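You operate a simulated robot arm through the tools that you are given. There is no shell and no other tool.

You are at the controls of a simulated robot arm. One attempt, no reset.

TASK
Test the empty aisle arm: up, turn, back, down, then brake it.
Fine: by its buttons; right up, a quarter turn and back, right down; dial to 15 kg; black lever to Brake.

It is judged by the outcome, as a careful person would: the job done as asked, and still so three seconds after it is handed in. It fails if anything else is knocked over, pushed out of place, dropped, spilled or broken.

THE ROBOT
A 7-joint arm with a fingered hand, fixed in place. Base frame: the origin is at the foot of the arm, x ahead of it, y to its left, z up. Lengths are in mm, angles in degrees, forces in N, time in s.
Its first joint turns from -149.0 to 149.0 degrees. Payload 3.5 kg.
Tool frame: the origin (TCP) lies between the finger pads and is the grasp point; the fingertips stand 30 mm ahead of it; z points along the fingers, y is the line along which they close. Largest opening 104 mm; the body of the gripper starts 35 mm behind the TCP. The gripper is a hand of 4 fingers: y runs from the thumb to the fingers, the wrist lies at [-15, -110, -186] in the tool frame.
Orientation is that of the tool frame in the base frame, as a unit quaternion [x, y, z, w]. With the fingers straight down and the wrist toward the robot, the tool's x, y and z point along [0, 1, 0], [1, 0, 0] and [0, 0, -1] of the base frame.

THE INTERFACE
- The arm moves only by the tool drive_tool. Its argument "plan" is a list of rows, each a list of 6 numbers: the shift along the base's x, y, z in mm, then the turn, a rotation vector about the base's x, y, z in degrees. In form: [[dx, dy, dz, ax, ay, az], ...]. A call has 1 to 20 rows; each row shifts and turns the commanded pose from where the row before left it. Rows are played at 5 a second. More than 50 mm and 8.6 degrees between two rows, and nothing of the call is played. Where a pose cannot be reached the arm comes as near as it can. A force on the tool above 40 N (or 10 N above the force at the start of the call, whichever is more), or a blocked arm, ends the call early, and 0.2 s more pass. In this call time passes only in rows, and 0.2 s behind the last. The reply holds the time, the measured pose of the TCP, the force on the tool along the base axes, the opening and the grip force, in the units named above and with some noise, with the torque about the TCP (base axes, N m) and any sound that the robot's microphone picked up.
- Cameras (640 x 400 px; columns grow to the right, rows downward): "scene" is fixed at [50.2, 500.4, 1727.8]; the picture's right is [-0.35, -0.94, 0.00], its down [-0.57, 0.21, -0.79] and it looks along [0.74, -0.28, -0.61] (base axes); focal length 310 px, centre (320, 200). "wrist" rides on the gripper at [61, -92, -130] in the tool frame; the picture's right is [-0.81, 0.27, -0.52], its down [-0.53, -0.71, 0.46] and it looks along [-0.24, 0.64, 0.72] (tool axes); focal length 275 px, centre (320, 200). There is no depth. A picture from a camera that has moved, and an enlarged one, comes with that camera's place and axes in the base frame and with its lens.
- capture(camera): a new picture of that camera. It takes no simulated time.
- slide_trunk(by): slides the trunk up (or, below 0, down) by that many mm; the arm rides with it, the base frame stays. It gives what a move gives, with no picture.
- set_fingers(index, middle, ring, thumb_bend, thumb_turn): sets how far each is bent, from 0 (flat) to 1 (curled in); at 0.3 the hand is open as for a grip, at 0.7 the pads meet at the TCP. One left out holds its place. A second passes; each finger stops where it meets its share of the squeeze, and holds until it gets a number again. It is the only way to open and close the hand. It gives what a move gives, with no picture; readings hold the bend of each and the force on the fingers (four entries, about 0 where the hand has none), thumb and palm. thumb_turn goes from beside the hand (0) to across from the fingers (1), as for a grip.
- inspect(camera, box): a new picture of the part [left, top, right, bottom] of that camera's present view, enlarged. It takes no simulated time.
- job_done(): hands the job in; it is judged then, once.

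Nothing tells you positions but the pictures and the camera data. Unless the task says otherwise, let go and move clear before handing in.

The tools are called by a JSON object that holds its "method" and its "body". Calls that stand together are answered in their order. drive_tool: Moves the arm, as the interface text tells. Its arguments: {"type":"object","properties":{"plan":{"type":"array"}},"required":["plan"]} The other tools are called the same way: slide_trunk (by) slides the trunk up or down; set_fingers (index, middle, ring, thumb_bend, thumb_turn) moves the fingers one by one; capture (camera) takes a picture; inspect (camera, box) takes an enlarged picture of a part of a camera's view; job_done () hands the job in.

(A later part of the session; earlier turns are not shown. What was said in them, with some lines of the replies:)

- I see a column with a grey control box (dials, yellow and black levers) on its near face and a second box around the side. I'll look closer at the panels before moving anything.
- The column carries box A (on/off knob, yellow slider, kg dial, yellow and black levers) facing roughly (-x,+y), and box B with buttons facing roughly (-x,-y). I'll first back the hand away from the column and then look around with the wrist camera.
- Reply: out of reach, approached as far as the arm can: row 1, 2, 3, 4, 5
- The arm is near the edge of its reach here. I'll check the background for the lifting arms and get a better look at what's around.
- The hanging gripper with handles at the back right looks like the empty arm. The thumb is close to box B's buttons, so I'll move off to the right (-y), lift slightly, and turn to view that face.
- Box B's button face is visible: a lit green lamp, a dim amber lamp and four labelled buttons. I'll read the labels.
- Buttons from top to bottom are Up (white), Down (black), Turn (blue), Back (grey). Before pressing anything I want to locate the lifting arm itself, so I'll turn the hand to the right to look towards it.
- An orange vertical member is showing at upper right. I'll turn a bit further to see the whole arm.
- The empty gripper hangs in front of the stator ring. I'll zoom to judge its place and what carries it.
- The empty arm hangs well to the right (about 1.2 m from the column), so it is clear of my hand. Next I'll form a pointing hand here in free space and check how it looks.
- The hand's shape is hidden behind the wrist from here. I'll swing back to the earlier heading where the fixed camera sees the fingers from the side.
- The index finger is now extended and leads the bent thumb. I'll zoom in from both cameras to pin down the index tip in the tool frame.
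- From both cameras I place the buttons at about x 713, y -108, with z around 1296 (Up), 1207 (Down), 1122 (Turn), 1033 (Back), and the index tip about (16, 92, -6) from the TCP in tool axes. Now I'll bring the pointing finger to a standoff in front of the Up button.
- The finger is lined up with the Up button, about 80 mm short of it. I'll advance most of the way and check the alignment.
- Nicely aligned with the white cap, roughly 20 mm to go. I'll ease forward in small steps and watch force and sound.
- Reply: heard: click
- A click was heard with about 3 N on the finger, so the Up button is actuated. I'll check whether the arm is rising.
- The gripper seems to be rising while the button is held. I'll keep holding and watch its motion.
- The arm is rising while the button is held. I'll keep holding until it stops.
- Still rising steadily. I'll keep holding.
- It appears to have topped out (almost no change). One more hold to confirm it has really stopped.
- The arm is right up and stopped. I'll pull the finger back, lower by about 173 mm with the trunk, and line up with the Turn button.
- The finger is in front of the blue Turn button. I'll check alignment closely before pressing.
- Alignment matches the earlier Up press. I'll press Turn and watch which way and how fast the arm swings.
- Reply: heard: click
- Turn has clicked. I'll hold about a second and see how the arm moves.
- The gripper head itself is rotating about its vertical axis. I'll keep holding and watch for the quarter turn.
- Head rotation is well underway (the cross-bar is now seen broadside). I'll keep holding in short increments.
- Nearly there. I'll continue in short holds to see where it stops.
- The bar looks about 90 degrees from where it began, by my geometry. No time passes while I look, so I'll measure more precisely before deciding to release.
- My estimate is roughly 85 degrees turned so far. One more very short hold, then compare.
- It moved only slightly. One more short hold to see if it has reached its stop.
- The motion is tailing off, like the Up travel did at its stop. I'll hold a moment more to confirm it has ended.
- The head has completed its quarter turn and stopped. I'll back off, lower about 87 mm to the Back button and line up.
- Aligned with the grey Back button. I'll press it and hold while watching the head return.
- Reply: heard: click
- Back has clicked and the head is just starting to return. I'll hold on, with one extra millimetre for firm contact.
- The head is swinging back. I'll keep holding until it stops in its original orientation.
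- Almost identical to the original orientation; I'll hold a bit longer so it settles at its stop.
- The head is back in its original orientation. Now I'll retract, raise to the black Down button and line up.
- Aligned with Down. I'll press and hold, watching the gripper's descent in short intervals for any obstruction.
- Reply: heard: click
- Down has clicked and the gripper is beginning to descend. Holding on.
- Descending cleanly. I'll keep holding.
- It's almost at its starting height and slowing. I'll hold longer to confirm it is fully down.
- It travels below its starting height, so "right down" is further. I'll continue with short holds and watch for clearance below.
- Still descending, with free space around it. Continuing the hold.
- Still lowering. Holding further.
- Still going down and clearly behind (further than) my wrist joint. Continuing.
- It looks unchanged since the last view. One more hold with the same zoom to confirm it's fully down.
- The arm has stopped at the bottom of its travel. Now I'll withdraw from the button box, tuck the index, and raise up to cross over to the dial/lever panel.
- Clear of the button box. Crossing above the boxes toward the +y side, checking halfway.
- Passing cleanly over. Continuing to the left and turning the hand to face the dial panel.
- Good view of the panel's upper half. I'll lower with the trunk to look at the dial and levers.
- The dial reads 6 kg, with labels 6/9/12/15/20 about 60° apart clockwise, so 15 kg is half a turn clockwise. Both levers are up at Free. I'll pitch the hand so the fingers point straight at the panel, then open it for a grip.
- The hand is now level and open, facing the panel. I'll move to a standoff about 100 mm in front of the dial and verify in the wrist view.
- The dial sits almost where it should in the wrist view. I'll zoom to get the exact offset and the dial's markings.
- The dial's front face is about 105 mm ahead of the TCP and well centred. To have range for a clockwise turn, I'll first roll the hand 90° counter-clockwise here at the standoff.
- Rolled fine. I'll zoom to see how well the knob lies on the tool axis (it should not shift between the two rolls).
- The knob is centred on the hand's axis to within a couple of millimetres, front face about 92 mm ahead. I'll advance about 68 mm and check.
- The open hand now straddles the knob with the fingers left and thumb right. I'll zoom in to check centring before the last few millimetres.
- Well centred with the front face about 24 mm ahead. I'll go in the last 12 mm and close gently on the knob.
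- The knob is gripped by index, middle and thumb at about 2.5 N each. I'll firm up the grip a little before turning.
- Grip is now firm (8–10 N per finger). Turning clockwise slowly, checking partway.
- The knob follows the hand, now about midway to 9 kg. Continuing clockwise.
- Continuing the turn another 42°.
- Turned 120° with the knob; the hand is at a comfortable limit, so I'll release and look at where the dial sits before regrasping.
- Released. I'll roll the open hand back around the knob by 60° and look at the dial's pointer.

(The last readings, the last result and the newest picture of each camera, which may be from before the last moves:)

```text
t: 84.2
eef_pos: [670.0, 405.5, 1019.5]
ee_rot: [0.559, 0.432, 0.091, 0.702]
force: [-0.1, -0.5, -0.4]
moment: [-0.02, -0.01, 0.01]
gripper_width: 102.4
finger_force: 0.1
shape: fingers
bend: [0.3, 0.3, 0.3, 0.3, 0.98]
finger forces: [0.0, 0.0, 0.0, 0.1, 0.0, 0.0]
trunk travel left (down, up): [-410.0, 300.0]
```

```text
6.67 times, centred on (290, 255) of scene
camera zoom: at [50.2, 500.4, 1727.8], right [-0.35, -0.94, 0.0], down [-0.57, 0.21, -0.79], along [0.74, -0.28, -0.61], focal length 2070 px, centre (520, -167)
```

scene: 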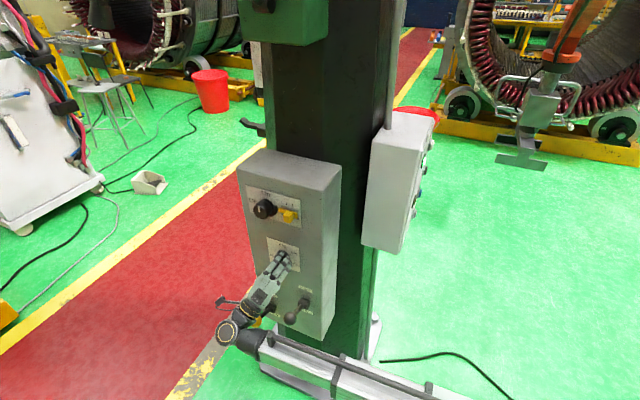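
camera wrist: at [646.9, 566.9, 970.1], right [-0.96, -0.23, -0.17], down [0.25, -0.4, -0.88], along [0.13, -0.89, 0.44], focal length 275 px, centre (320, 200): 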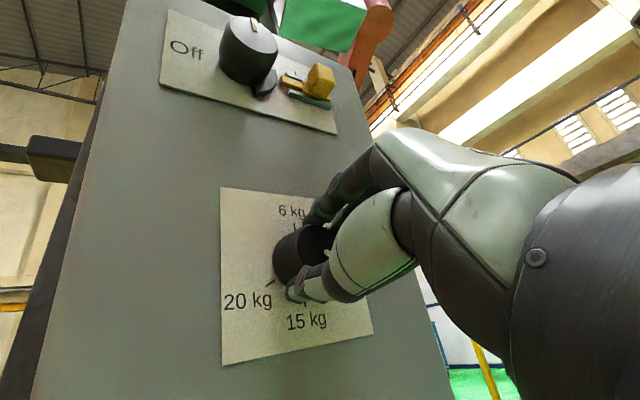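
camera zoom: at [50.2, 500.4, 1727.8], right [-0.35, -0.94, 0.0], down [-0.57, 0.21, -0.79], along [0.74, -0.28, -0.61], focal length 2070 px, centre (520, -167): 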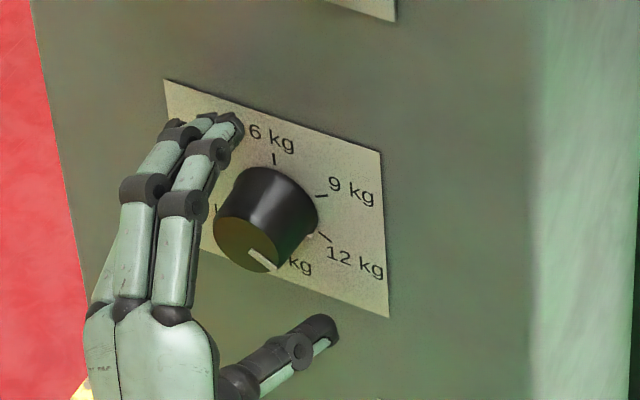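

The pointer is now at 12 kg. I'll regrasp here and turn one more step (60°) clockwise to 15 kg.

{"method": "set_fingers", "body": {"index": 0.7, "middle": 0.7, "ring": 0.65, "thumb_bend": 0.7}}

{"method": "drive_tool", "body": {"plan": [[0, 0, 0, 4.24, -4.24, 0], [0, 0, 0, 4.24, -4.24, 0], [0, 0, 0, 4.24, -4.24, 0], [0, 0, 0, 4.24, -4.24, 0], [0, 0, 0, 4.24, -4.24, 0], [0, 0, 0, 4.24, -4.24, 0], [0, 0, 0, 4.24, -4.24, 0], [0, 0, 0, 4.24, -4.24, 0], [0, 0, 0, 4.24, -4.24, 0], [0, 0, 0, 4.24, -4.24, 0]]}}

{"method": "inspect", "body": {"camera": "wrist", "box": [210, 170, 390, 370]}}

{"method": "inspect", "body": {"camera": "scene", "box": [250, 225, 330, 285]}}

```text
t: 85.2
eef_pos: [668.4, 404.7, 1020.2]
ee_rot: [0.561, 0.431, 0.091, 0.701]
force: [4.0, 2.9, 6.6]
moment: [-0.19, -0.16, 0.12]
gripper_width: 33.6
finger_force: 13.3
shape: fingers
bend: [0.57, 0.6, 0.65, 0.6, 1.0]
finger forces: [8.9, 8.4, 0.0, 0.0, 9.2, 0.1]
trunk travel left (down, up): [-410.0, 300.0]
```

```text
t: 87.4
eef_pos: [668.5, 405.2, 1019.1]
ee_rot: [0.701, 0.092, 0.431, 0.561]
force: [-0.7, 2.4, 6.6]
moment: [-0.15, -0.12, 0.0]
gripper_width: 33.8
finger_force: 12.6
shape: fingers
bend: [0.57, 0.61, 0.65, 0.6, 1.0]
finger forces: [8.6, 6.7, 0.0, 0.1, 10.4, 0.0]
trunk travel left (down, up): [-410.0, 300.0]
```

```text
2.00 times, centred on (300, 270) of wrist
camera zoom: at [646.1, 566.6, 969.8], right [-0.96, -0.23, -0.17], down [0.25, -0.4, -0.88], along [0.13, -0.89, 0.44], focal length 551 px, centre (360, 60)
```

zoom: 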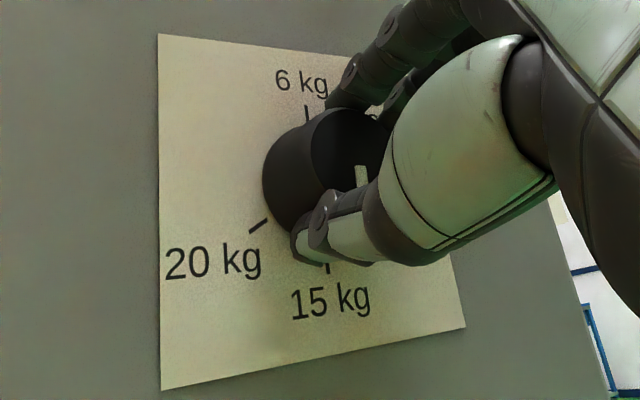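

```text
6.67 times, centred on (290, 255) of scene
camera zoom: at [50.2, 500.4, 1727.8], right [-0.35, -0.94, 0.0], down [-0.57, 0.21, -0.79], along [0.74, -0.28, -0.61], focal length 2070 px, centre (520, -167)
```

zoom: 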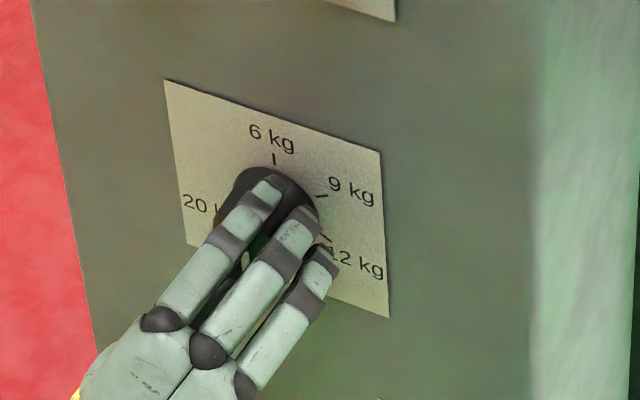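

The pointer appears to be pointing down to 15 kg. I'll release, back straight out and verify.

{"method": "set_fingers", "body": {"index": 0.3, "middle": 0.3, "ring": 0.3, "thumb_bend": 0.3}}

{"method": "drive_tool", "body": {"plan": [[-7, 7, 0, 0, 0, 0], [-10, 10, 0, 0, 0, 0], [-15, 15, 0, 0, 0, 0], [-20, 20, 0, 0, 0, 0], [-20, 20, 0, -5.3, 5.3, 0], [0, 0, 0, -5.3, 5.3, 0], [0, 0, 0, -5.3, 5.3, 0], [0, 0, 0, -5.3, 5.3, 0]]}}

{"method": "inspect", "body": {"camera": "scene", "box": [250, 225, 330, 285]}}

{"method": "capture", "body": {"camera": "wrist"}}

```text
t: 88.4
eef_pos: [668.6, 404.8, 1018.4]
ee_rot: [0.701, 0.092, 0.43, 0.562]
force: [-0.2, -0.6, -0.7]
moment: [-0.02, 0.02, 0.01]
gripper_width: 102.9
finger_force: 0.1
shape: fingers
bend: [0.3, 0.3, 0.3, 0.3, 0.98]
finger forces: [0.0, 0.1, 0.0, 0.0, 0.1, 0.0]
trunk travel left (down, up): [-410.0, 300.0]
```

```text
t: 90.2
eef_pos: [597.9, 475.6, 1018.4]
ee_rot: [0.653, 0.272, 0.269, 0.654]
force: [-0.1, -0.1, -0.1]
moment: [0.02, 0.03, 0.01]
gripper_width: 102.9
finger_force: 0.0
shape: fingers
bend: [0.3, 0.3, 0.3, 0.3, 0.98]
finger forces: [0.1, 0.1, 0.1, 0.0, 0.0, 0.1]
trunk travel left (down, up): [-410.0, 300.0]
```

```text
6.67 times, centred on (290, 255) of scene
camera zoom: at [50.2, 500.4, 1727.8], right [-0.35, -0.94, 0.0], down [-0.57, 0.21, -0.79], along [0.74, -0.28, -0.61], focal length 2070 px, centre (520, -167)
```

zoom: 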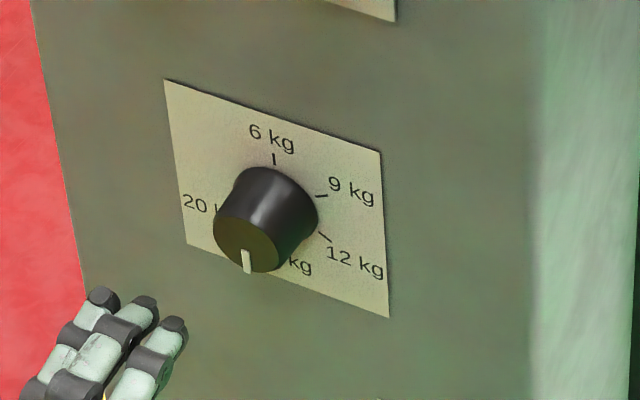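

```text
taken
camera wrist: at [547.5, 611.7, 926.8], right [-0.94, -0.21, 0.28], down [-0.06, -0.7, -0.71], along [0.34, -0.68, 0.65], focal length 275 px, centre (320, 200)
```

wrist: 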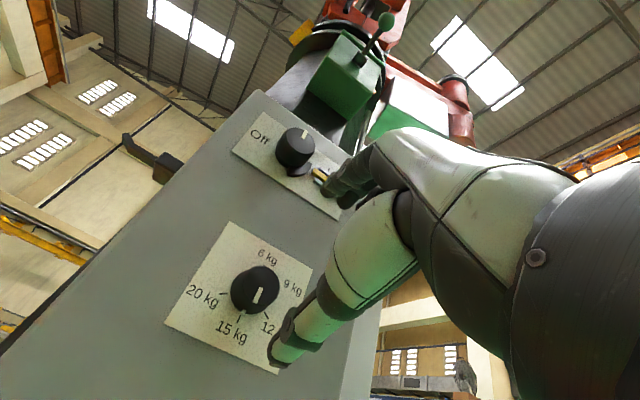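

{"method": "inspect", "body": {"camera": "wrist", "box": [180, 220, 320, 360]}}

{"method": "inspect", "body": {"camera": "scene", "box": [240, 270, 340, 345]}}

```text
2.86 times, centred on (250, 290) of wrist
camera zoom: at [547.5, 611.7, 926.8], right [-0.94, -0.21, 0.28], down [-0.06, -0.7, -0.71], along [0.34, -0.68, 0.65], focal length 786 px, centre (520, -57)
```

zoom: 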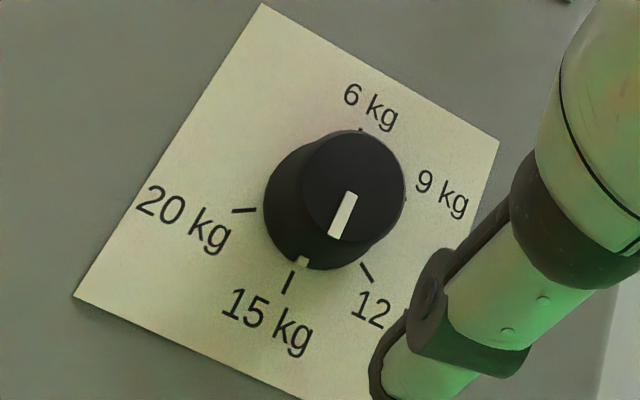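

```text
5.33 times, centred on (290, 308) of scene
camera zoom: at [50.2, 500.4, 1727.8], right [-0.35, -0.94, 0.0], down [-0.57, 0.21, -0.79], along [0.74, -0.28, -0.61], focal length 1656 px, centre (480, -373)
```

zoom: 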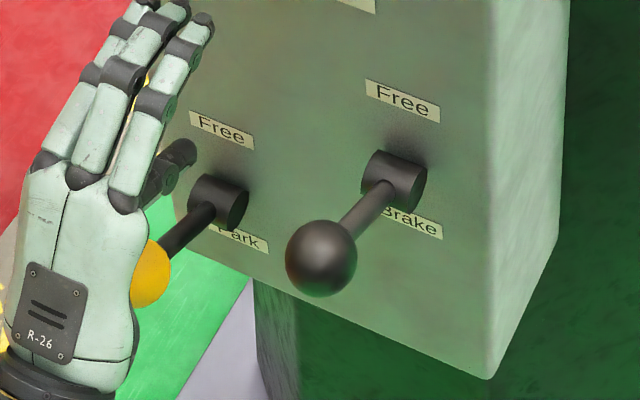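

The dial is confirmed at 15 kg. Next is the black lever (ball near x 579, y 396, z 868, at Free). I'll line up in front of it, at a standoff, and lower the trunk.

{"method": "drive_tool", "body": {"plan": [[-32, 0, 0, 0, 0, 0], [-32, 0, 0, 0, 0, 0], [-32, -2, 0, 0, 0, 0]]}}

{"method": "slide_trunk", "body": {"by": -150}}

{"method": "capture", "body": {"camera": "wrist"}}

{"method": "capture", "body": {"camera": "scene"}}

```text
t: 91.0
eef_pos: [501.0, 473.3, 1018.4]
ee_rot: [0.653, 0.271, 0.27, 0.654]
force: [0.6, 0.0, 0.2]
moment: [0.04, 0.0, -0.01]
gripper_width: 102.8
finger_force: 0.1
shape: fingers
bend: [0.3, 0.3, 0.3, 0.3, 0.98]
finger forces: [0.1, 0.1, 0.0, 0.1, 0.0, 0.1]
trunk travel left (down, up): [-410.0, 300.0]
```

```text
t: 92.8
eef_pos: [501.5, 474.5, 868.1]
ee_rot: [0.653, 0.271, 0.27, 0.654]
force: [-0.1, -0.7, -0.7]
moment: [-0.01, 0.02, 0.03]
gripper_width: 102.7
finger_force: 0.0
shape: fingers
bend: [0.3, 0.3, 0.3, 0.3, 0.98]
finger forces: [0.1, 0.0, 0.0, 0.1, 0.0, 0.0]
trunk travel left (down, up): [-260.0, 450.0]
```

```text
taken
camera wrist: at [452.1, 608.7, 777.2], right [-0.94, -0.21, 0.28], down [-0.06, -0.7, -0.71], along [0.34, -0.68, 0.65], focal length 275 px, centre (320, 200)
```

wrist: 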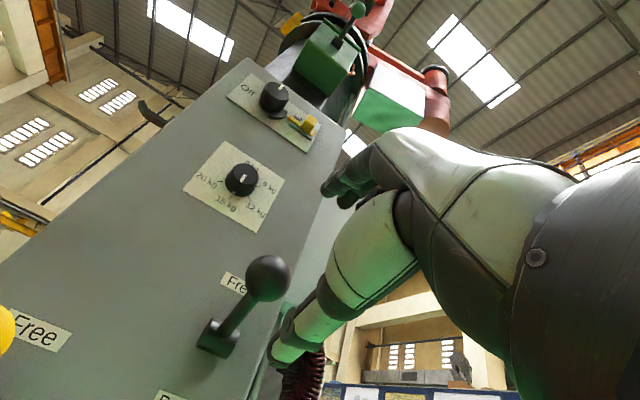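

```text
taken
```

scene: 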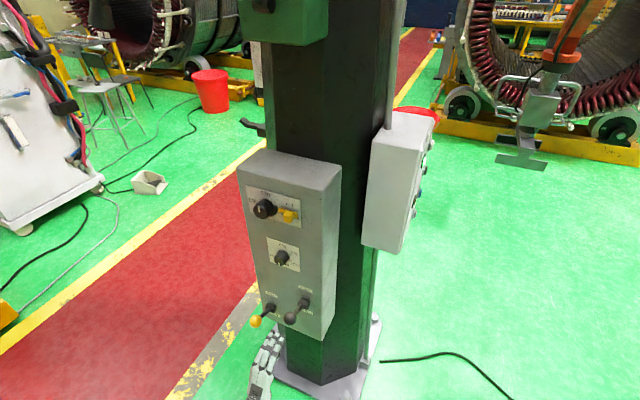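

The ball of the black lever is right ahead. I'll zoom to verify the ball's centring and double-check the dial from this angle.

{"method": "inspect", "body": {"camera": "wrist", "box": [180, 230, 340, 370]}}

{"method": "inspect", "body": {"camera": "wrist", "box": [180, 130, 300, 250]}}

{"method": "inspect", "body": {"camera": "scene", "box": [230, 270, 340, 400]}}

```text
2.86 times, centred on (260, 300) of wrist
camera zoom: at [452.1, 608.7, 777.2], right [-0.94, -0.21, 0.28], down [-0.06, -0.7, -0.71], along [0.34, -0.68, 0.65], focal length 786 px, centre (491, -86)
```

zoom: 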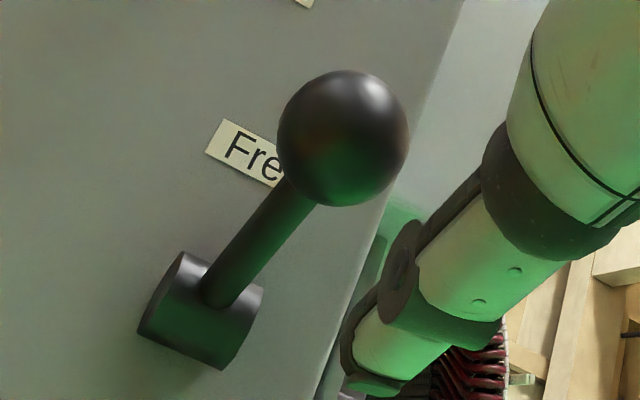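

```text
3.33 times, centred on (240, 190) of wrist
camera zoom: at [452.1, 608.7, 777.2], right [-0.94, -0.21, 0.28], down [-0.06, -0.7, -0.71], along [0.34, -0.68, 0.65], focal length 918 px, centre (587, 233)
```

zoom: 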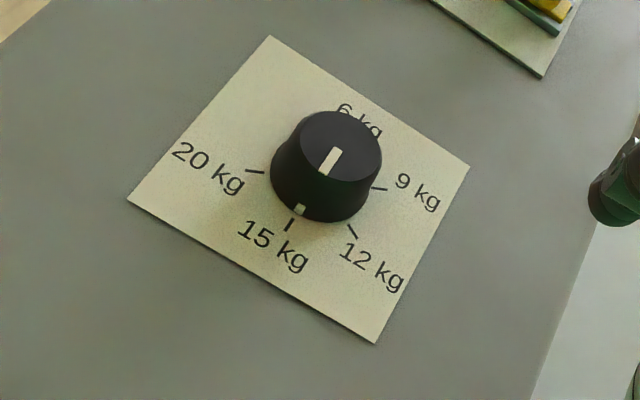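

```text
3.08 times, centred on (285, 335) of scene
camera zoom: at [50.2, 500.4, 1727.8], right [-0.35, -0.94, 0.0], down [-0.57, 0.21, -0.79], along [0.74, -0.28, -0.61], focal length 956 px, centre (428, -215)
```

zoom: 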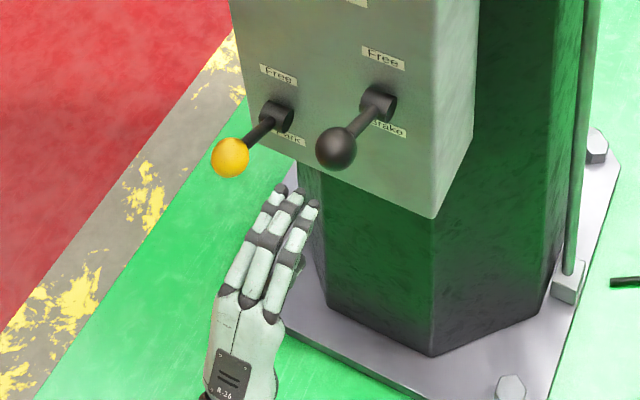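

Dial clearly at 15 kg, and the lever tilts about 32° up. I'll half-close the three fingers to make a shelf above the ball, keep the thumb open below, then slide in over the ball.

{"method": "set_fingers", "body": {"index": 0.48, "middle": 0.48, "ring": 0.48, "thumb_bend": 0.3}}

{"method": "drive_tool", "body": {"plan": [[8, -6, 5, 0, 0, 0], [8, -6, 5, 0, 0, 0], [8, -8, 5, 0, 0, 0], [8, -8, 0, 0, 0, 0], [8, -8, 0, 0, 0, 0]]}}

{"method": "capture", "body": {"camera": "wrist"}}

{"method": "inspect", "body": {"camera": "scene", "box": [230, 270, 340, 400]}}

```text
t: 93.8
eef_pos: [500.3, 473.7, 869.1]
ee_rot: [0.653, 0.27, 0.27, 0.654]
force: [-1.0, 0.6, 0.2]
moment: [-0.01, -0.03, -0.04]
gripper_width: 80.5
finger_force: 0.1
shape: fingers
bend: [0.48, 0.48, 0.48, 0.3, 0.98]
finger forces: [0.0, 0.0, 0.0, 0.0, 0.1, 0.1]
trunk travel left (down, up): [-260.0, 450.0]
```

```text
t: 95.0
eef_pos: [540.2, 437.0, 885.8]
ee_rot: [0.653, 0.272, 0.27, 0.654]
force: [0.7, 1.0, 0.2]
moment: [0.01, -0.01, -0.02]
gripper_width: 80.0
finger_force: 0.0
shape: fingers
bend: [0.48, 0.48, 0.48, 0.3, 0.98]
finger forces: [0.0, 0.1, 0.0, 0.1, 0.1, 0.1]
trunk travel left (down, up): [-260.0, 450.0]
```

```text
taken
camera wrist: at [491.8, 572.4, 792.8], right [-0.94, -0.21, 0.28], down [-0.06, -0.7, -0.71], along [0.34, -0.68, 0.65], focal length 275 px, centre (320, 200)
```

wrist: 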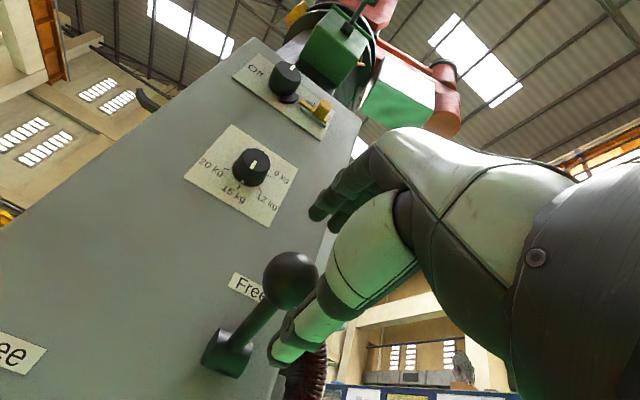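

```text
3.08 times, centred on (285, 335) of scene
camera zoom: at [50.2, 500.4, 1727.8], right [-0.35, -0.94, 0.0], down [-0.57, 0.21, -0.79], along [0.74, -0.28, -0.61], focal length 956 px, centre (428, -215)
```

zoom: 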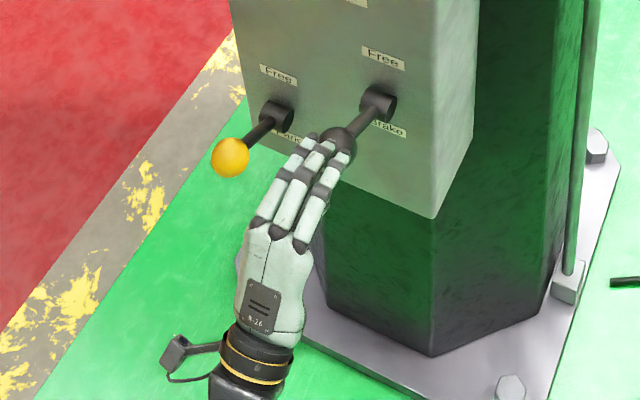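

Fingers are above and heading over the ball with about 15 mm clearance. I'll advance the remaining ~40 mm.

{"method": "drive_tool", "body": {"plan": [[7, -7, 0, 0, 0, 0], [7, -7, 0, 0, 0, 0], [7, -7, 0, 0, 0, 0], [7, -7, 0, 0, 0, 0]]}}

{"method": "capture", "body": {"camera": "wrist"}}

{"method": "inspect", "body": {"camera": "scene", "box": [250, 280, 340, 350]}}

```text
t: 96.0
eef_pos: [568.5, 410.6, 883.5]
ee_rot: [0.653, 0.271, 0.27, 0.654]
force: [0.2, 0.4, -0.3]
moment: [0.01, 0.0, 0.01]
gripper_width: 80.2
finger_force: 0.2
shape: fingers
bend: [0.48, 0.48, 0.48, 0.3, 0.98]
finger forces: [0.0, 0.1, 0.1, 0.0, 0.1, 0.0]
trunk travel left (down, up): [-260.0, 450.0]
```

```text
taken
camera wrist: at [519.8, 544.9, 791.7], right [-0.94, -0.21, 0.28], down [-0.06, -0.7, -0.71], along [0.34, -0.68, 0.65], focal length 275 px, centre (320, 200)
```

wrist: 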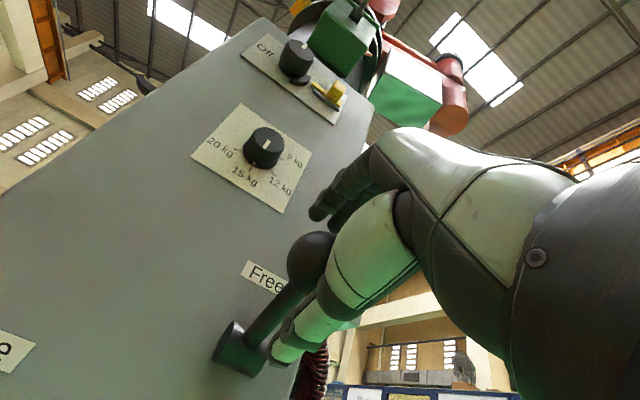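

```text
5.71 times, centred on (295, 315) of scene
camera zoom: at [50.2, 500.4, 1727.8], right [-0.35, -0.94, 0.0], down [-0.57, 0.21, -0.79], along [0.74, -0.28, -0.61], focal length 1774 px, centre (463, -457)
```

zoom: 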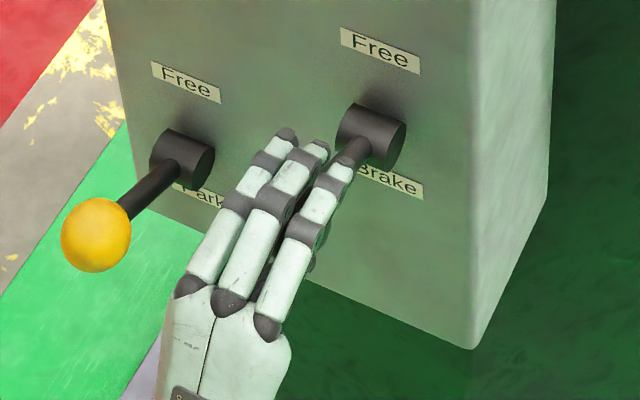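

The three fingers are over the ball. Lowering slowly to make contact and begin pushing the lever down.

{"method": "drive_tool", "body": {"plan": [[0, 0, -4, 0, 0, 0], [0, 0, -4, 0, 0, 0], [0, 0, -4, 0, 0, 0], [0, 0, -4, 0, 0, 0], [-1, 1, -4, 0, 0, 0]]}}

{"method": "inspect", "body": {"camera": "scene", "box": [250, 280, 340, 350]}}

{"method": "inspect", "body": {"camera": "wrist", "box": [200, 150, 400, 390]}}

```text
t: 97.2
eef_pos: [568.2, 410.1, 864.8]
ee_rot: [0.653, 0.271, 0.27, 0.654]
force: [0.0, 0.1, 1.6]
moment: [0.0, 0.01, -0.04]
gripper_width: 80.0
finger_force: 0.2
shape: fingers
bend: [0.48, 0.48, 0.48, 0.3, 0.98]
finger forces: [0.3, 0.0, 0.0, 0.0, 0.0, 0.1]
trunk travel left (down, up): [-260.0, 450.0]
```

```text
5.71 times, centred on (295, 315) of scene
camera zoom: at [50.2, 500.4, 1727.8], right [-0.35, -0.94, 0.0], down [-0.57, 0.21, -0.79], along [0.74, -0.28, -0.61], focal length 1774 px, centre (463, -457)
```

zoom: 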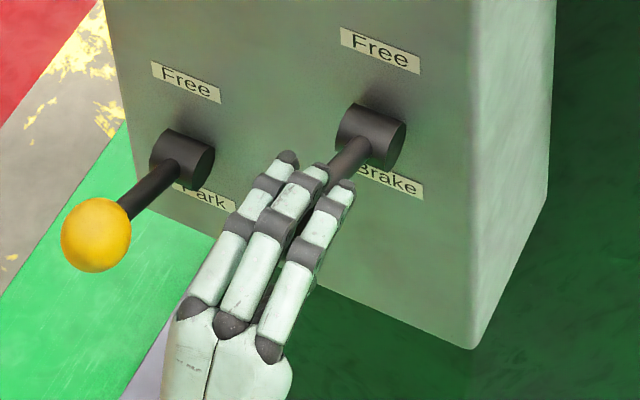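

```text
1.67 times, centred on (300, 270) of wrist
camera zoom: at [519.1, 545.7, 772.9], right [-0.94, -0.21, 0.28], down [-0.06, -0.7, -0.71], along [0.34, -0.68, 0.65], focal length 459 px, centre (353, 83)
```

zoom: 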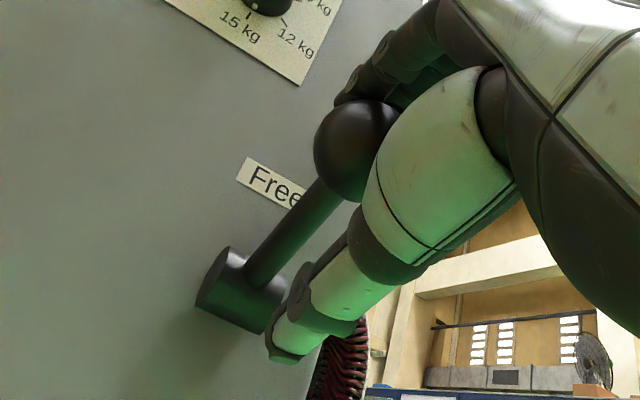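

Light contact made. Continuing down along the lever's arc in small steps, watching the force.

{"method": "drive_tool", "body": {"plan": [[-1.2, 1.2, -4, 0, 0, 0], [-1.2, 1.2, -4, 0, 0, 0], [-1.2, 1.2, -4, 0, 0, 0], [-1, 1, -4, 0, 0, 0], [-1, 1, -4, 0, 0, 0]]}}

{"method": "inspect", "body": {"camera": "scene", "box": [250, 280, 340, 350]}}

{"method": "inspect", "body": {"camera": "wrist", "box": [200, 150, 400, 390]}}

```text
t: 98.4
eef_pos: [561.8, 415.9, 843.7]
ee_rot: [0.653, 0.271, 0.27, 0.653]
force: [-1.6, 2.1, 3.4]
moment: [-0.19, -0.13, 0.03]
gripper_width: 83.9
finger_force: 2.0
shape: fingers
bend: [0.45, 0.47, 0.48, 0.3, 0.98]
finger forces: [3.1, 0.9, 0.1, 0.0, 0.0, 0.0]
trunk travel left (down, up): [-260.0, 450.0]
```

```text
5.71 times, centred on (295, 315) of scene
camera zoom: at [50.2, 500.4, 1727.8], right [-0.35, -0.94, 0.0], down [-0.57, 0.21, -0.79], along [0.74, -0.28, -0.61], focal length 1774 px, centre (463, -457)
```

zoom: 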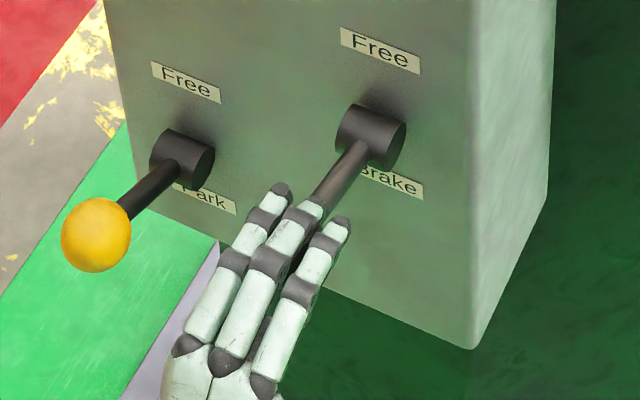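

```text
1.67 times, centred on (300, 270) of wrist
camera zoom: at [513.3, 551.5, 751.7], right [-0.94, -0.21, 0.28], down [-0.06, -0.7, -0.71], along [0.34, -0.68, 0.65], focal length 459 px, centre (353, 83)
```

zoom: 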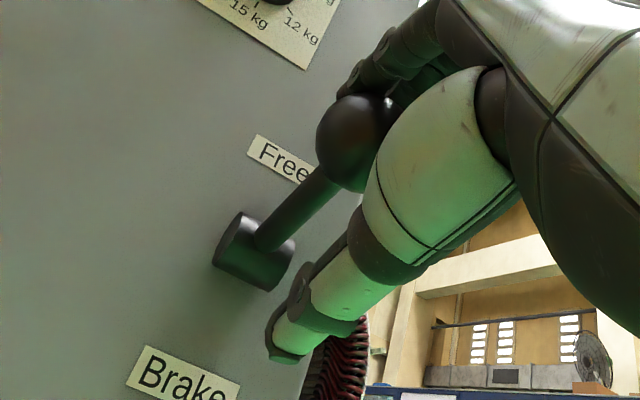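

The lever is following with only ~4 N. Continuing down.

{"method": "drive_tool", "body": {"plan": [[-0.6, 0.6, -5, 0, 0, 0], [-0.6, 0.6, -5, 0, 0, 0], [-0.4, 0.4, -5, 0, 0, 0], [-0.2, 0.2, -5, 0, 0, 0], [0, 0, -5, 0, 0, 0], [0, 0, -5, 0, 0, 0]]}}

{"method": "inspect", "body": {"camera": "scene", "box": [250, 280, 340, 350]}}

{"method": "inspect", "body": {"camera": "wrist", "box": [200, 150, 400, 390]}}

```text
t: 99.8
eef_pos: [560.6, 419.3, 813.1]
ee_rot: [0.653, 0.271, 0.27, 0.654]
force: [-0.1, 0.3, 0.0]
moment: [-0.02, -0.01, 0.0]
gripper_width: 80.2
finger_force: 0.1
shape: fingers
bend: [0.48, 0.48, 0.48, 0.3, 0.98]
finger forces: [0.1, 0.0, 0.1, 0.1, 0.0, 0.0]
trunk travel left (down, up): [-260.0, 450.0]
```

```text
5.71 times, centred on (295, 315) of scene
camera zoom: at [50.2, 500.4, 1727.8], right [-0.35, -0.94, 0.0], down [-0.57, 0.21, -0.79], along [0.74, -0.28, -0.61], focal length 1774 px, centre (463, -457)
```

zoom: 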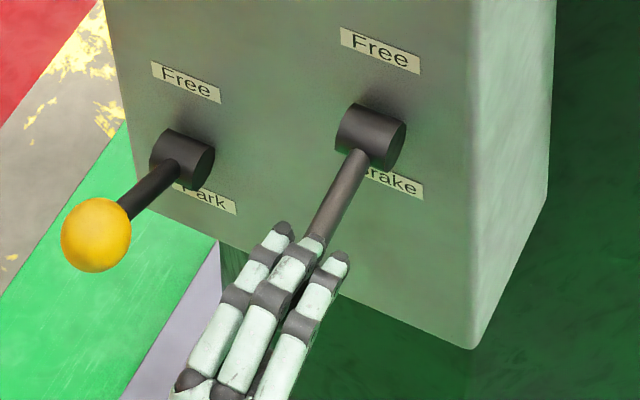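

```text
1.67 times, centred on (300, 270) of wrist
camera zoom: at [512.1, 553.5, 721.1], right [-0.94, -0.21, 0.28], down [-0.06, -0.7, -0.71], along [0.34, -0.68, 0.64], focal length 459 px, centre (353, 83)
```

zoom: 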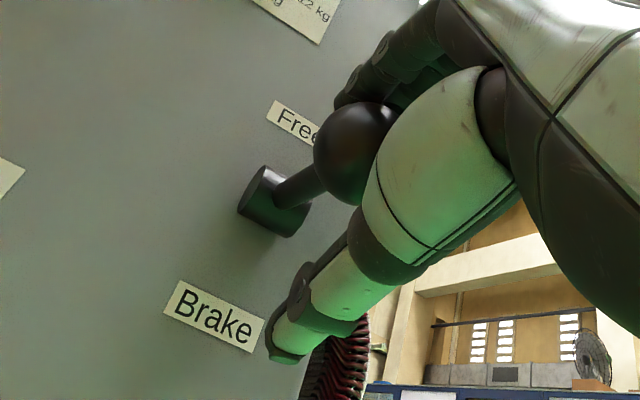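

The lever has passed horizontal and is moving easily. Continuing downward towards the Brake end.

{"method": "drive_tool", "body": {"plan": [[0.5, -0.5, -5, 0, 0, 0], [0.8, -0.8, -5, 0, 0, 0], [1, -1, -5, 0, 0, 0], [1.2, -1.2, -5, 0, 0, 0]]}}

{"method": "inspect", "body": {"camera": "scene", "box": [250, 280, 340, 350]}}

{"method": "inspect", "body": {"camera": "wrist", "box": [200, 150, 400, 390]}}

```text
t: 100.8
eef_pos: [564.1, 413.0, 794.1]
ee_rot: [0.653, 0.271, 0.27, 0.654]
force: [0.0, -0.5, 0.6]
moment: [0.0, 0.0, 0.0]
gripper_width: 80.1
finger_force: 0.1
shape: fingers
bend: [0.48, 0.48, 0.48, 0.3, 0.98]
finger forces: [0.0, 0.0, 0.0, 0.0, 0.0, 0.0]
trunk travel left (down, up): [-260.0, 450.0]
```

```text
5.71 times, centred on (295, 315) of scene
camera zoom: at [50.2, 500.4, 1727.8], right [-0.35, -0.94, 0.0], down [-0.57, 0.21, -0.79], along [0.74, -0.28, -0.61], focal length 1774 px, centre (463, -457)
```

zoom: 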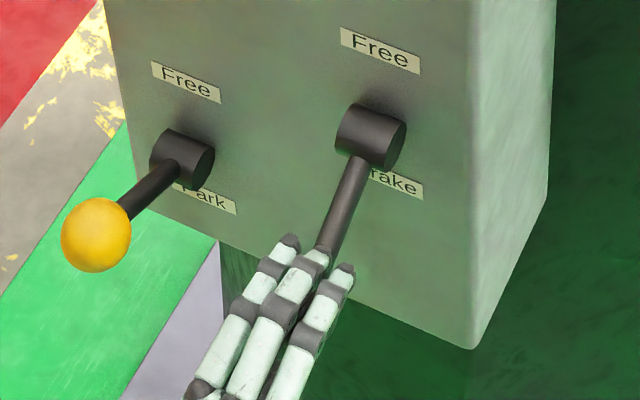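

```text
1.67 times, centred on (300, 270) of wrist
camera zoom: at [515.4, 549.7, 702.0], right [-0.94, -0.21, 0.28], down [-0.06, -0.7, -0.71], along [0.34, -0.68, 0.65], focal length 459 px, centre (353, 83)
```

zoom: 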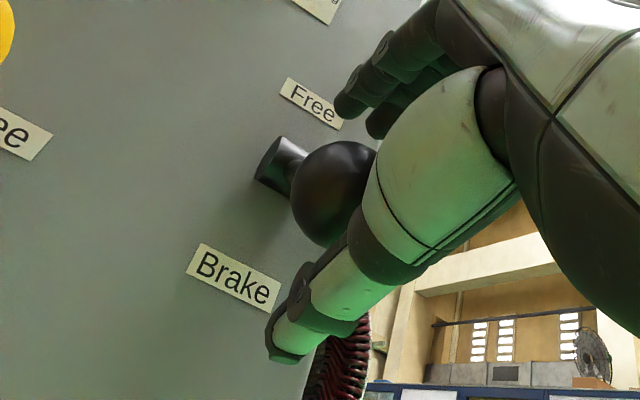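

The lever snapped past centre and dropped by itself towards Brake. I'll lower a bit more to press lightly and confirm it is at its end stop.

{"method": "drive_tool", "body": {"plan": [[0, 0, -4, 0, 0, 0], [0, 0, -4, 0, 0, 0], [0, 0, -4, 0, 0, 0], [0, 0, -4, 0, 0, 0], [0, 0, -3, 0, 0, 0], [0, 0, -3, 0, 0, 0]]}}

{"method": "inspect", "body": {"camera": "scene", "box": [250, 280, 340, 350]}}

{"method": "inspect", "body": {"camera": "wrist", "box": [200, 150, 400, 390]}}

```text
t: 102.2
eef_pos: [564.9, 414.5, 771.8]
ee_rot: [0.653, 0.272, 0.27, 0.654]
force: [0.3, 0.5, 2.5]
moment: [-0.02, -0.01, 0.04]
gripper_width: 82.2
finger_force: 1.5
shape: fingers
bend: [0.47, 0.47, 0.48, 0.3, 0.98]
finger forces: [1.7, 0.9, 0.0, 0.0, 0.0, 0.1]
trunk travel left (down, up): [-260.0, 450.0]
```

```text
5.71 times, centred on (295, 315) of scene
camera zoom: at [50.2, 500.4, 1727.8], right [-0.35, -0.94, 0.0], down [-0.57, 0.21, -0.79], along [0.74, -0.28, -0.61], focal length 1774 px, centre (463, -457)
```

zoom: 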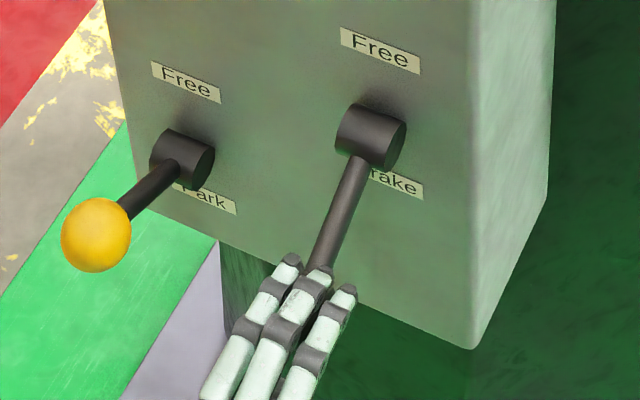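

```text
1.67 times, centred on (300, 270) of wrist
camera zoom: at [515.7, 549.3, 680.3], right [-0.94, -0.21, 0.28], down [-0.06, -0.7, -0.71], along [0.34, -0.68, 0.65], focal length 459 px, centre (353, 83)
```

zoom: 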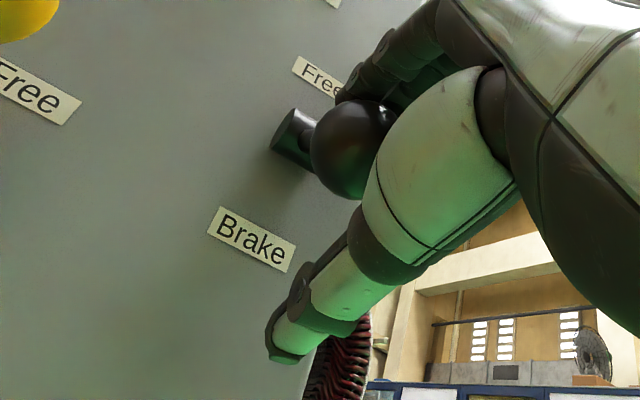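

Touching the ball again with ~2.5 N. A few more millimetres to confirm it resists firmly at the stop.

{"method": "drive_tool", "body": {"plan": [[0, 0, -3, 0, 0, 0], [0, 0, -3, 0, 0, 0]]}}

{"method": "inspect", "body": {"camera": "scene", "box": [250, 280, 340, 350]}}

```text
t: 102.8
eef_pos: [563.3, 415.0, 768.2]
ee_rot: [0.653, 0.271, 0.271, 0.654]
force: [2.6, -0.4, 8.1]
moment: [-0.14, -0.04, 0.04]
gripper_width: 86.6
finger_force: 4.2
shape: fingers
bend: [0.43, 0.45, 0.48, 0.3, 0.98]
finger forces: [5.0, 3.0, 0.0, 0.0, 0.1, 0.1]
trunk travel left (down, up): [-260.0, 450.0]
```

```text
5.71 times, centred on (295, 315) of scene
camera zoom: at [50.2, 500.4, 1727.8], right [-0.35, -0.94, 0.0], down [-0.57, 0.21, -0.79], along [0.74, -0.28, -0.61], focal length 1774 px, centre (463, -457)
```

zoom: 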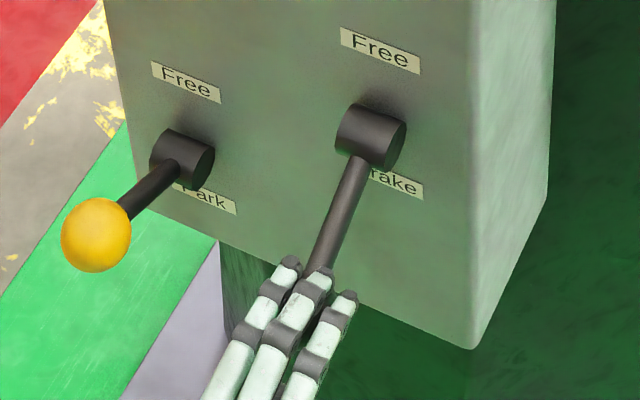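

It's firmly at the Brake stop. I'll open the fingers, ease off, and withdraw straight back.

{"method": "set_fingers", "body": {"index": 0.3, "middle": 0.3, "ring": 0.3, "thumb_bend": 0.3}}

{"method": "drive_tool", "body": {"plan": [[0, 0, 5, 0, 0, 0], [-8, 8, 3, 0, 0, 0], [-12, 12, 0, 0, 0, 0], [-16, 16, 0, 0, 0, 0], [-20, 20, 0, 0, 0, 0], [-25, 25, 0, 0, 0, 0], [-25, 25, 0, 0, 0, 0]]}}

{"method": "capture", "body": {"camera": "scene"}}

{"method": "capture", "body": {"camera": "wrist"}}

```text
t: 103.8
eef_pos: [564.4, 414.6, 766.5]
ee_rot: [0.653, 0.271, 0.271, 0.653]
force: [-0.6, 0.5, 0.1]
moment: [0.03, 0.01, 0.01]
gripper_width: 102.8
finger_force: 0.0
shape: fingers
bend: [0.3, 0.3, 0.3, 0.3, 0.98]
finger forces: [0.1, 0.1, 0.1, 0.0, 0.0, 0.0]
trunk travel left (down, up): [-260.0, 450.0]
```

```text
t: 105.4
eef_pos: [459.1, 521.0, 773.9]
ee_rot: [0.653, 0.271, 0.27, 0.653]
force: [0.4, 0.8, 0.2]
moment: [0.03, -0.01, -0.01]
gripper_width: 102.8
finger_force: 0.1
shape: fingers
bend: [0.3, 0.3, 0.3, 0.3, 0.98]
finger forces: [0.1, 0.0, 0.1, 0.1, 0.1, 0.0]
trunk travel left (down, up): [-260.0, 450.0]
```

```text
taken
```

scene: 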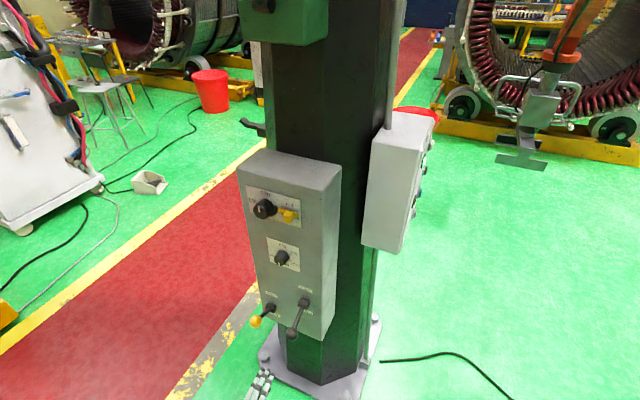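

```text
taken
camera wrist: at [410.4, 655.9, 681.6], right [-0.94, -0.21, 0.28], down [-0.06, -0.7, -0.71], along [0.34, -0.68, 0.65], focal length 275 px, centre (320, 200)
```

wrist: 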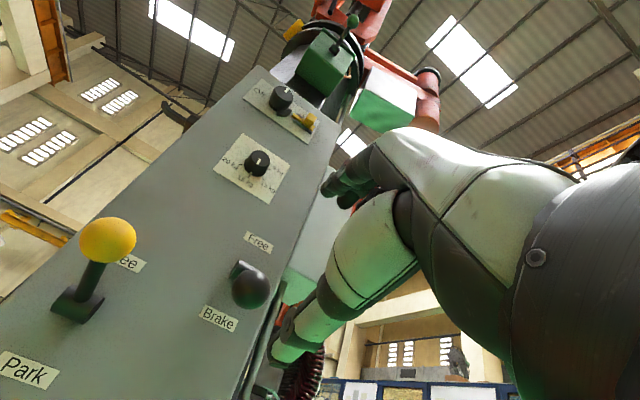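

The black lever is down at Brake, clear of my hand. A final check of the dial, levers, switch and the arm's position.

{"method": "inspect", "body": {"camera": "scene", "box": [235, 180, 345, 350]}}

{"method": "inspect", "body": {"camera": "scene", "box": [250, 235, 320, 285]}}

{"method": "inspect", "body": {"camera": "scene", "box": [400, 20, 640, 200]}}

{"method": "inspect", "body": {"camera": "wrist", "box": [200, 80, 320, 200]}}

```text
2.35 times, centred on (290, 265) of scene
camera zoom: at [50.2, 500.4, 1727.8], right [-0.35, -0.94, 0.0], down [-0.57, 0.21, -0.79], along [0.74, -0.28, -0.61], focal length 731 px, centre (391, 47)
```

zoom: 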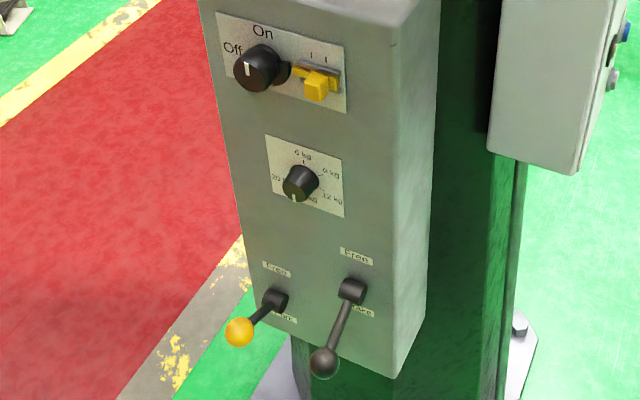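

```text
8.00 times, centred on (285, 260) of scene
camera zoom: at [50.2, 500.4, 1727.8], right [-0.35, -0.94, 0.0], down [-0.57, 0.21, -0.79], along [0.74, -0.28, -0.61], focal length 2484 px, centre (600, -280)
```

zoom: 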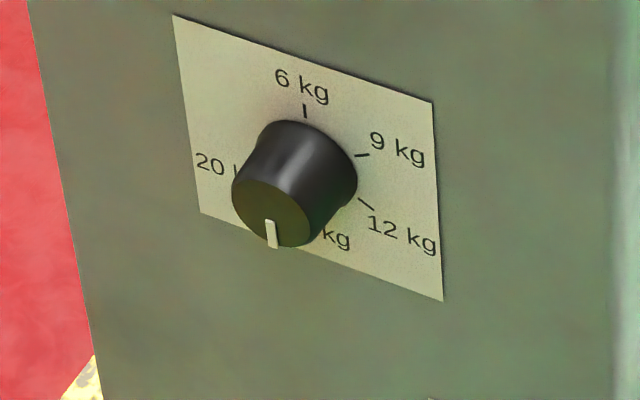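

```text
2.22 times, centred on (520, 110) of scene
camera zoom: at [50.2, 500.4, 1727.8], right [-0.35, -0.94, 0.0], down [-0.57, 0.21, -0.79], along [0.74, -0.28, -0.61], focal length 690 px, centre (-124, 400)
```

zoom: 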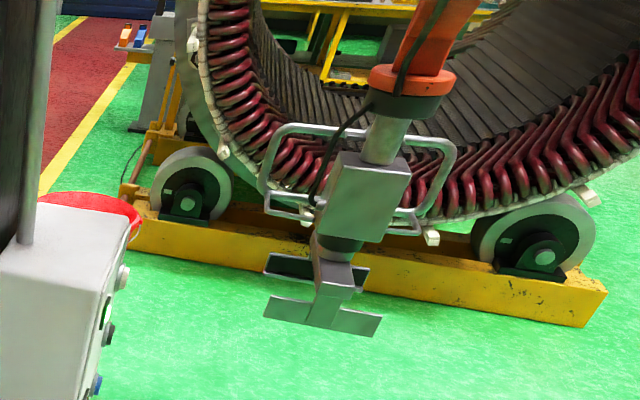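

```text
3.33 times, centred on (260, 140) of wrist
camera zoom: at [410.4, 655.9, 681.6], right [-0.94, -0.21, 0.28], down [-0.06, -0.7, -0.71], along [0.34, -0.68, 0.65], focal length 918 px, centre (520, 400)
```

zoom: 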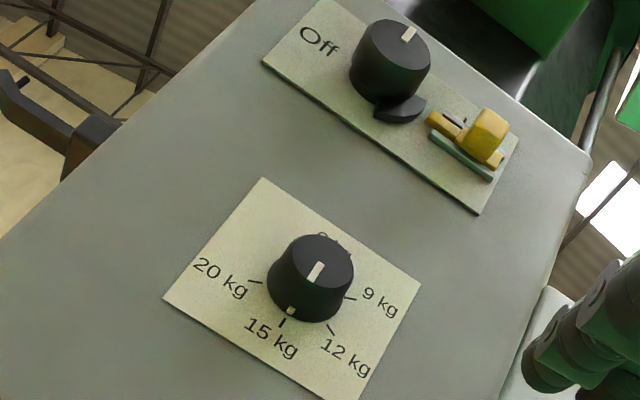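

The dial points at 15 kg and the black lever is down at Brake. The yellow lever and the power switch are untouched. The empty arm is fully down in its original orientation, and my hand is clear, so I'm handing the job in.

{"method": "job_done", "body": {}}

```text
The job is handed in.
```

The test is finished and handed in. I ran the empty aisle arm by its buttons: right up until it stopped, a quarter turn to its stop and back, then right down until it stopped.

- **Arm:** it ended lower than where it started, because "right down" went past its starting height. It is in its original orientation.
- **Dial:** I turned it clockwise from 6 kg, and it now points at 15 kg.
- **Black lever:** it is down at Brake. I pressed it lightly at the end, and it didn't move further.
- **Everything else:** I left the yellow lever at Free and the power switch On. In the final pictures, nothing around the column looked knocked over or moved.

The hand is open and clear of the panel.
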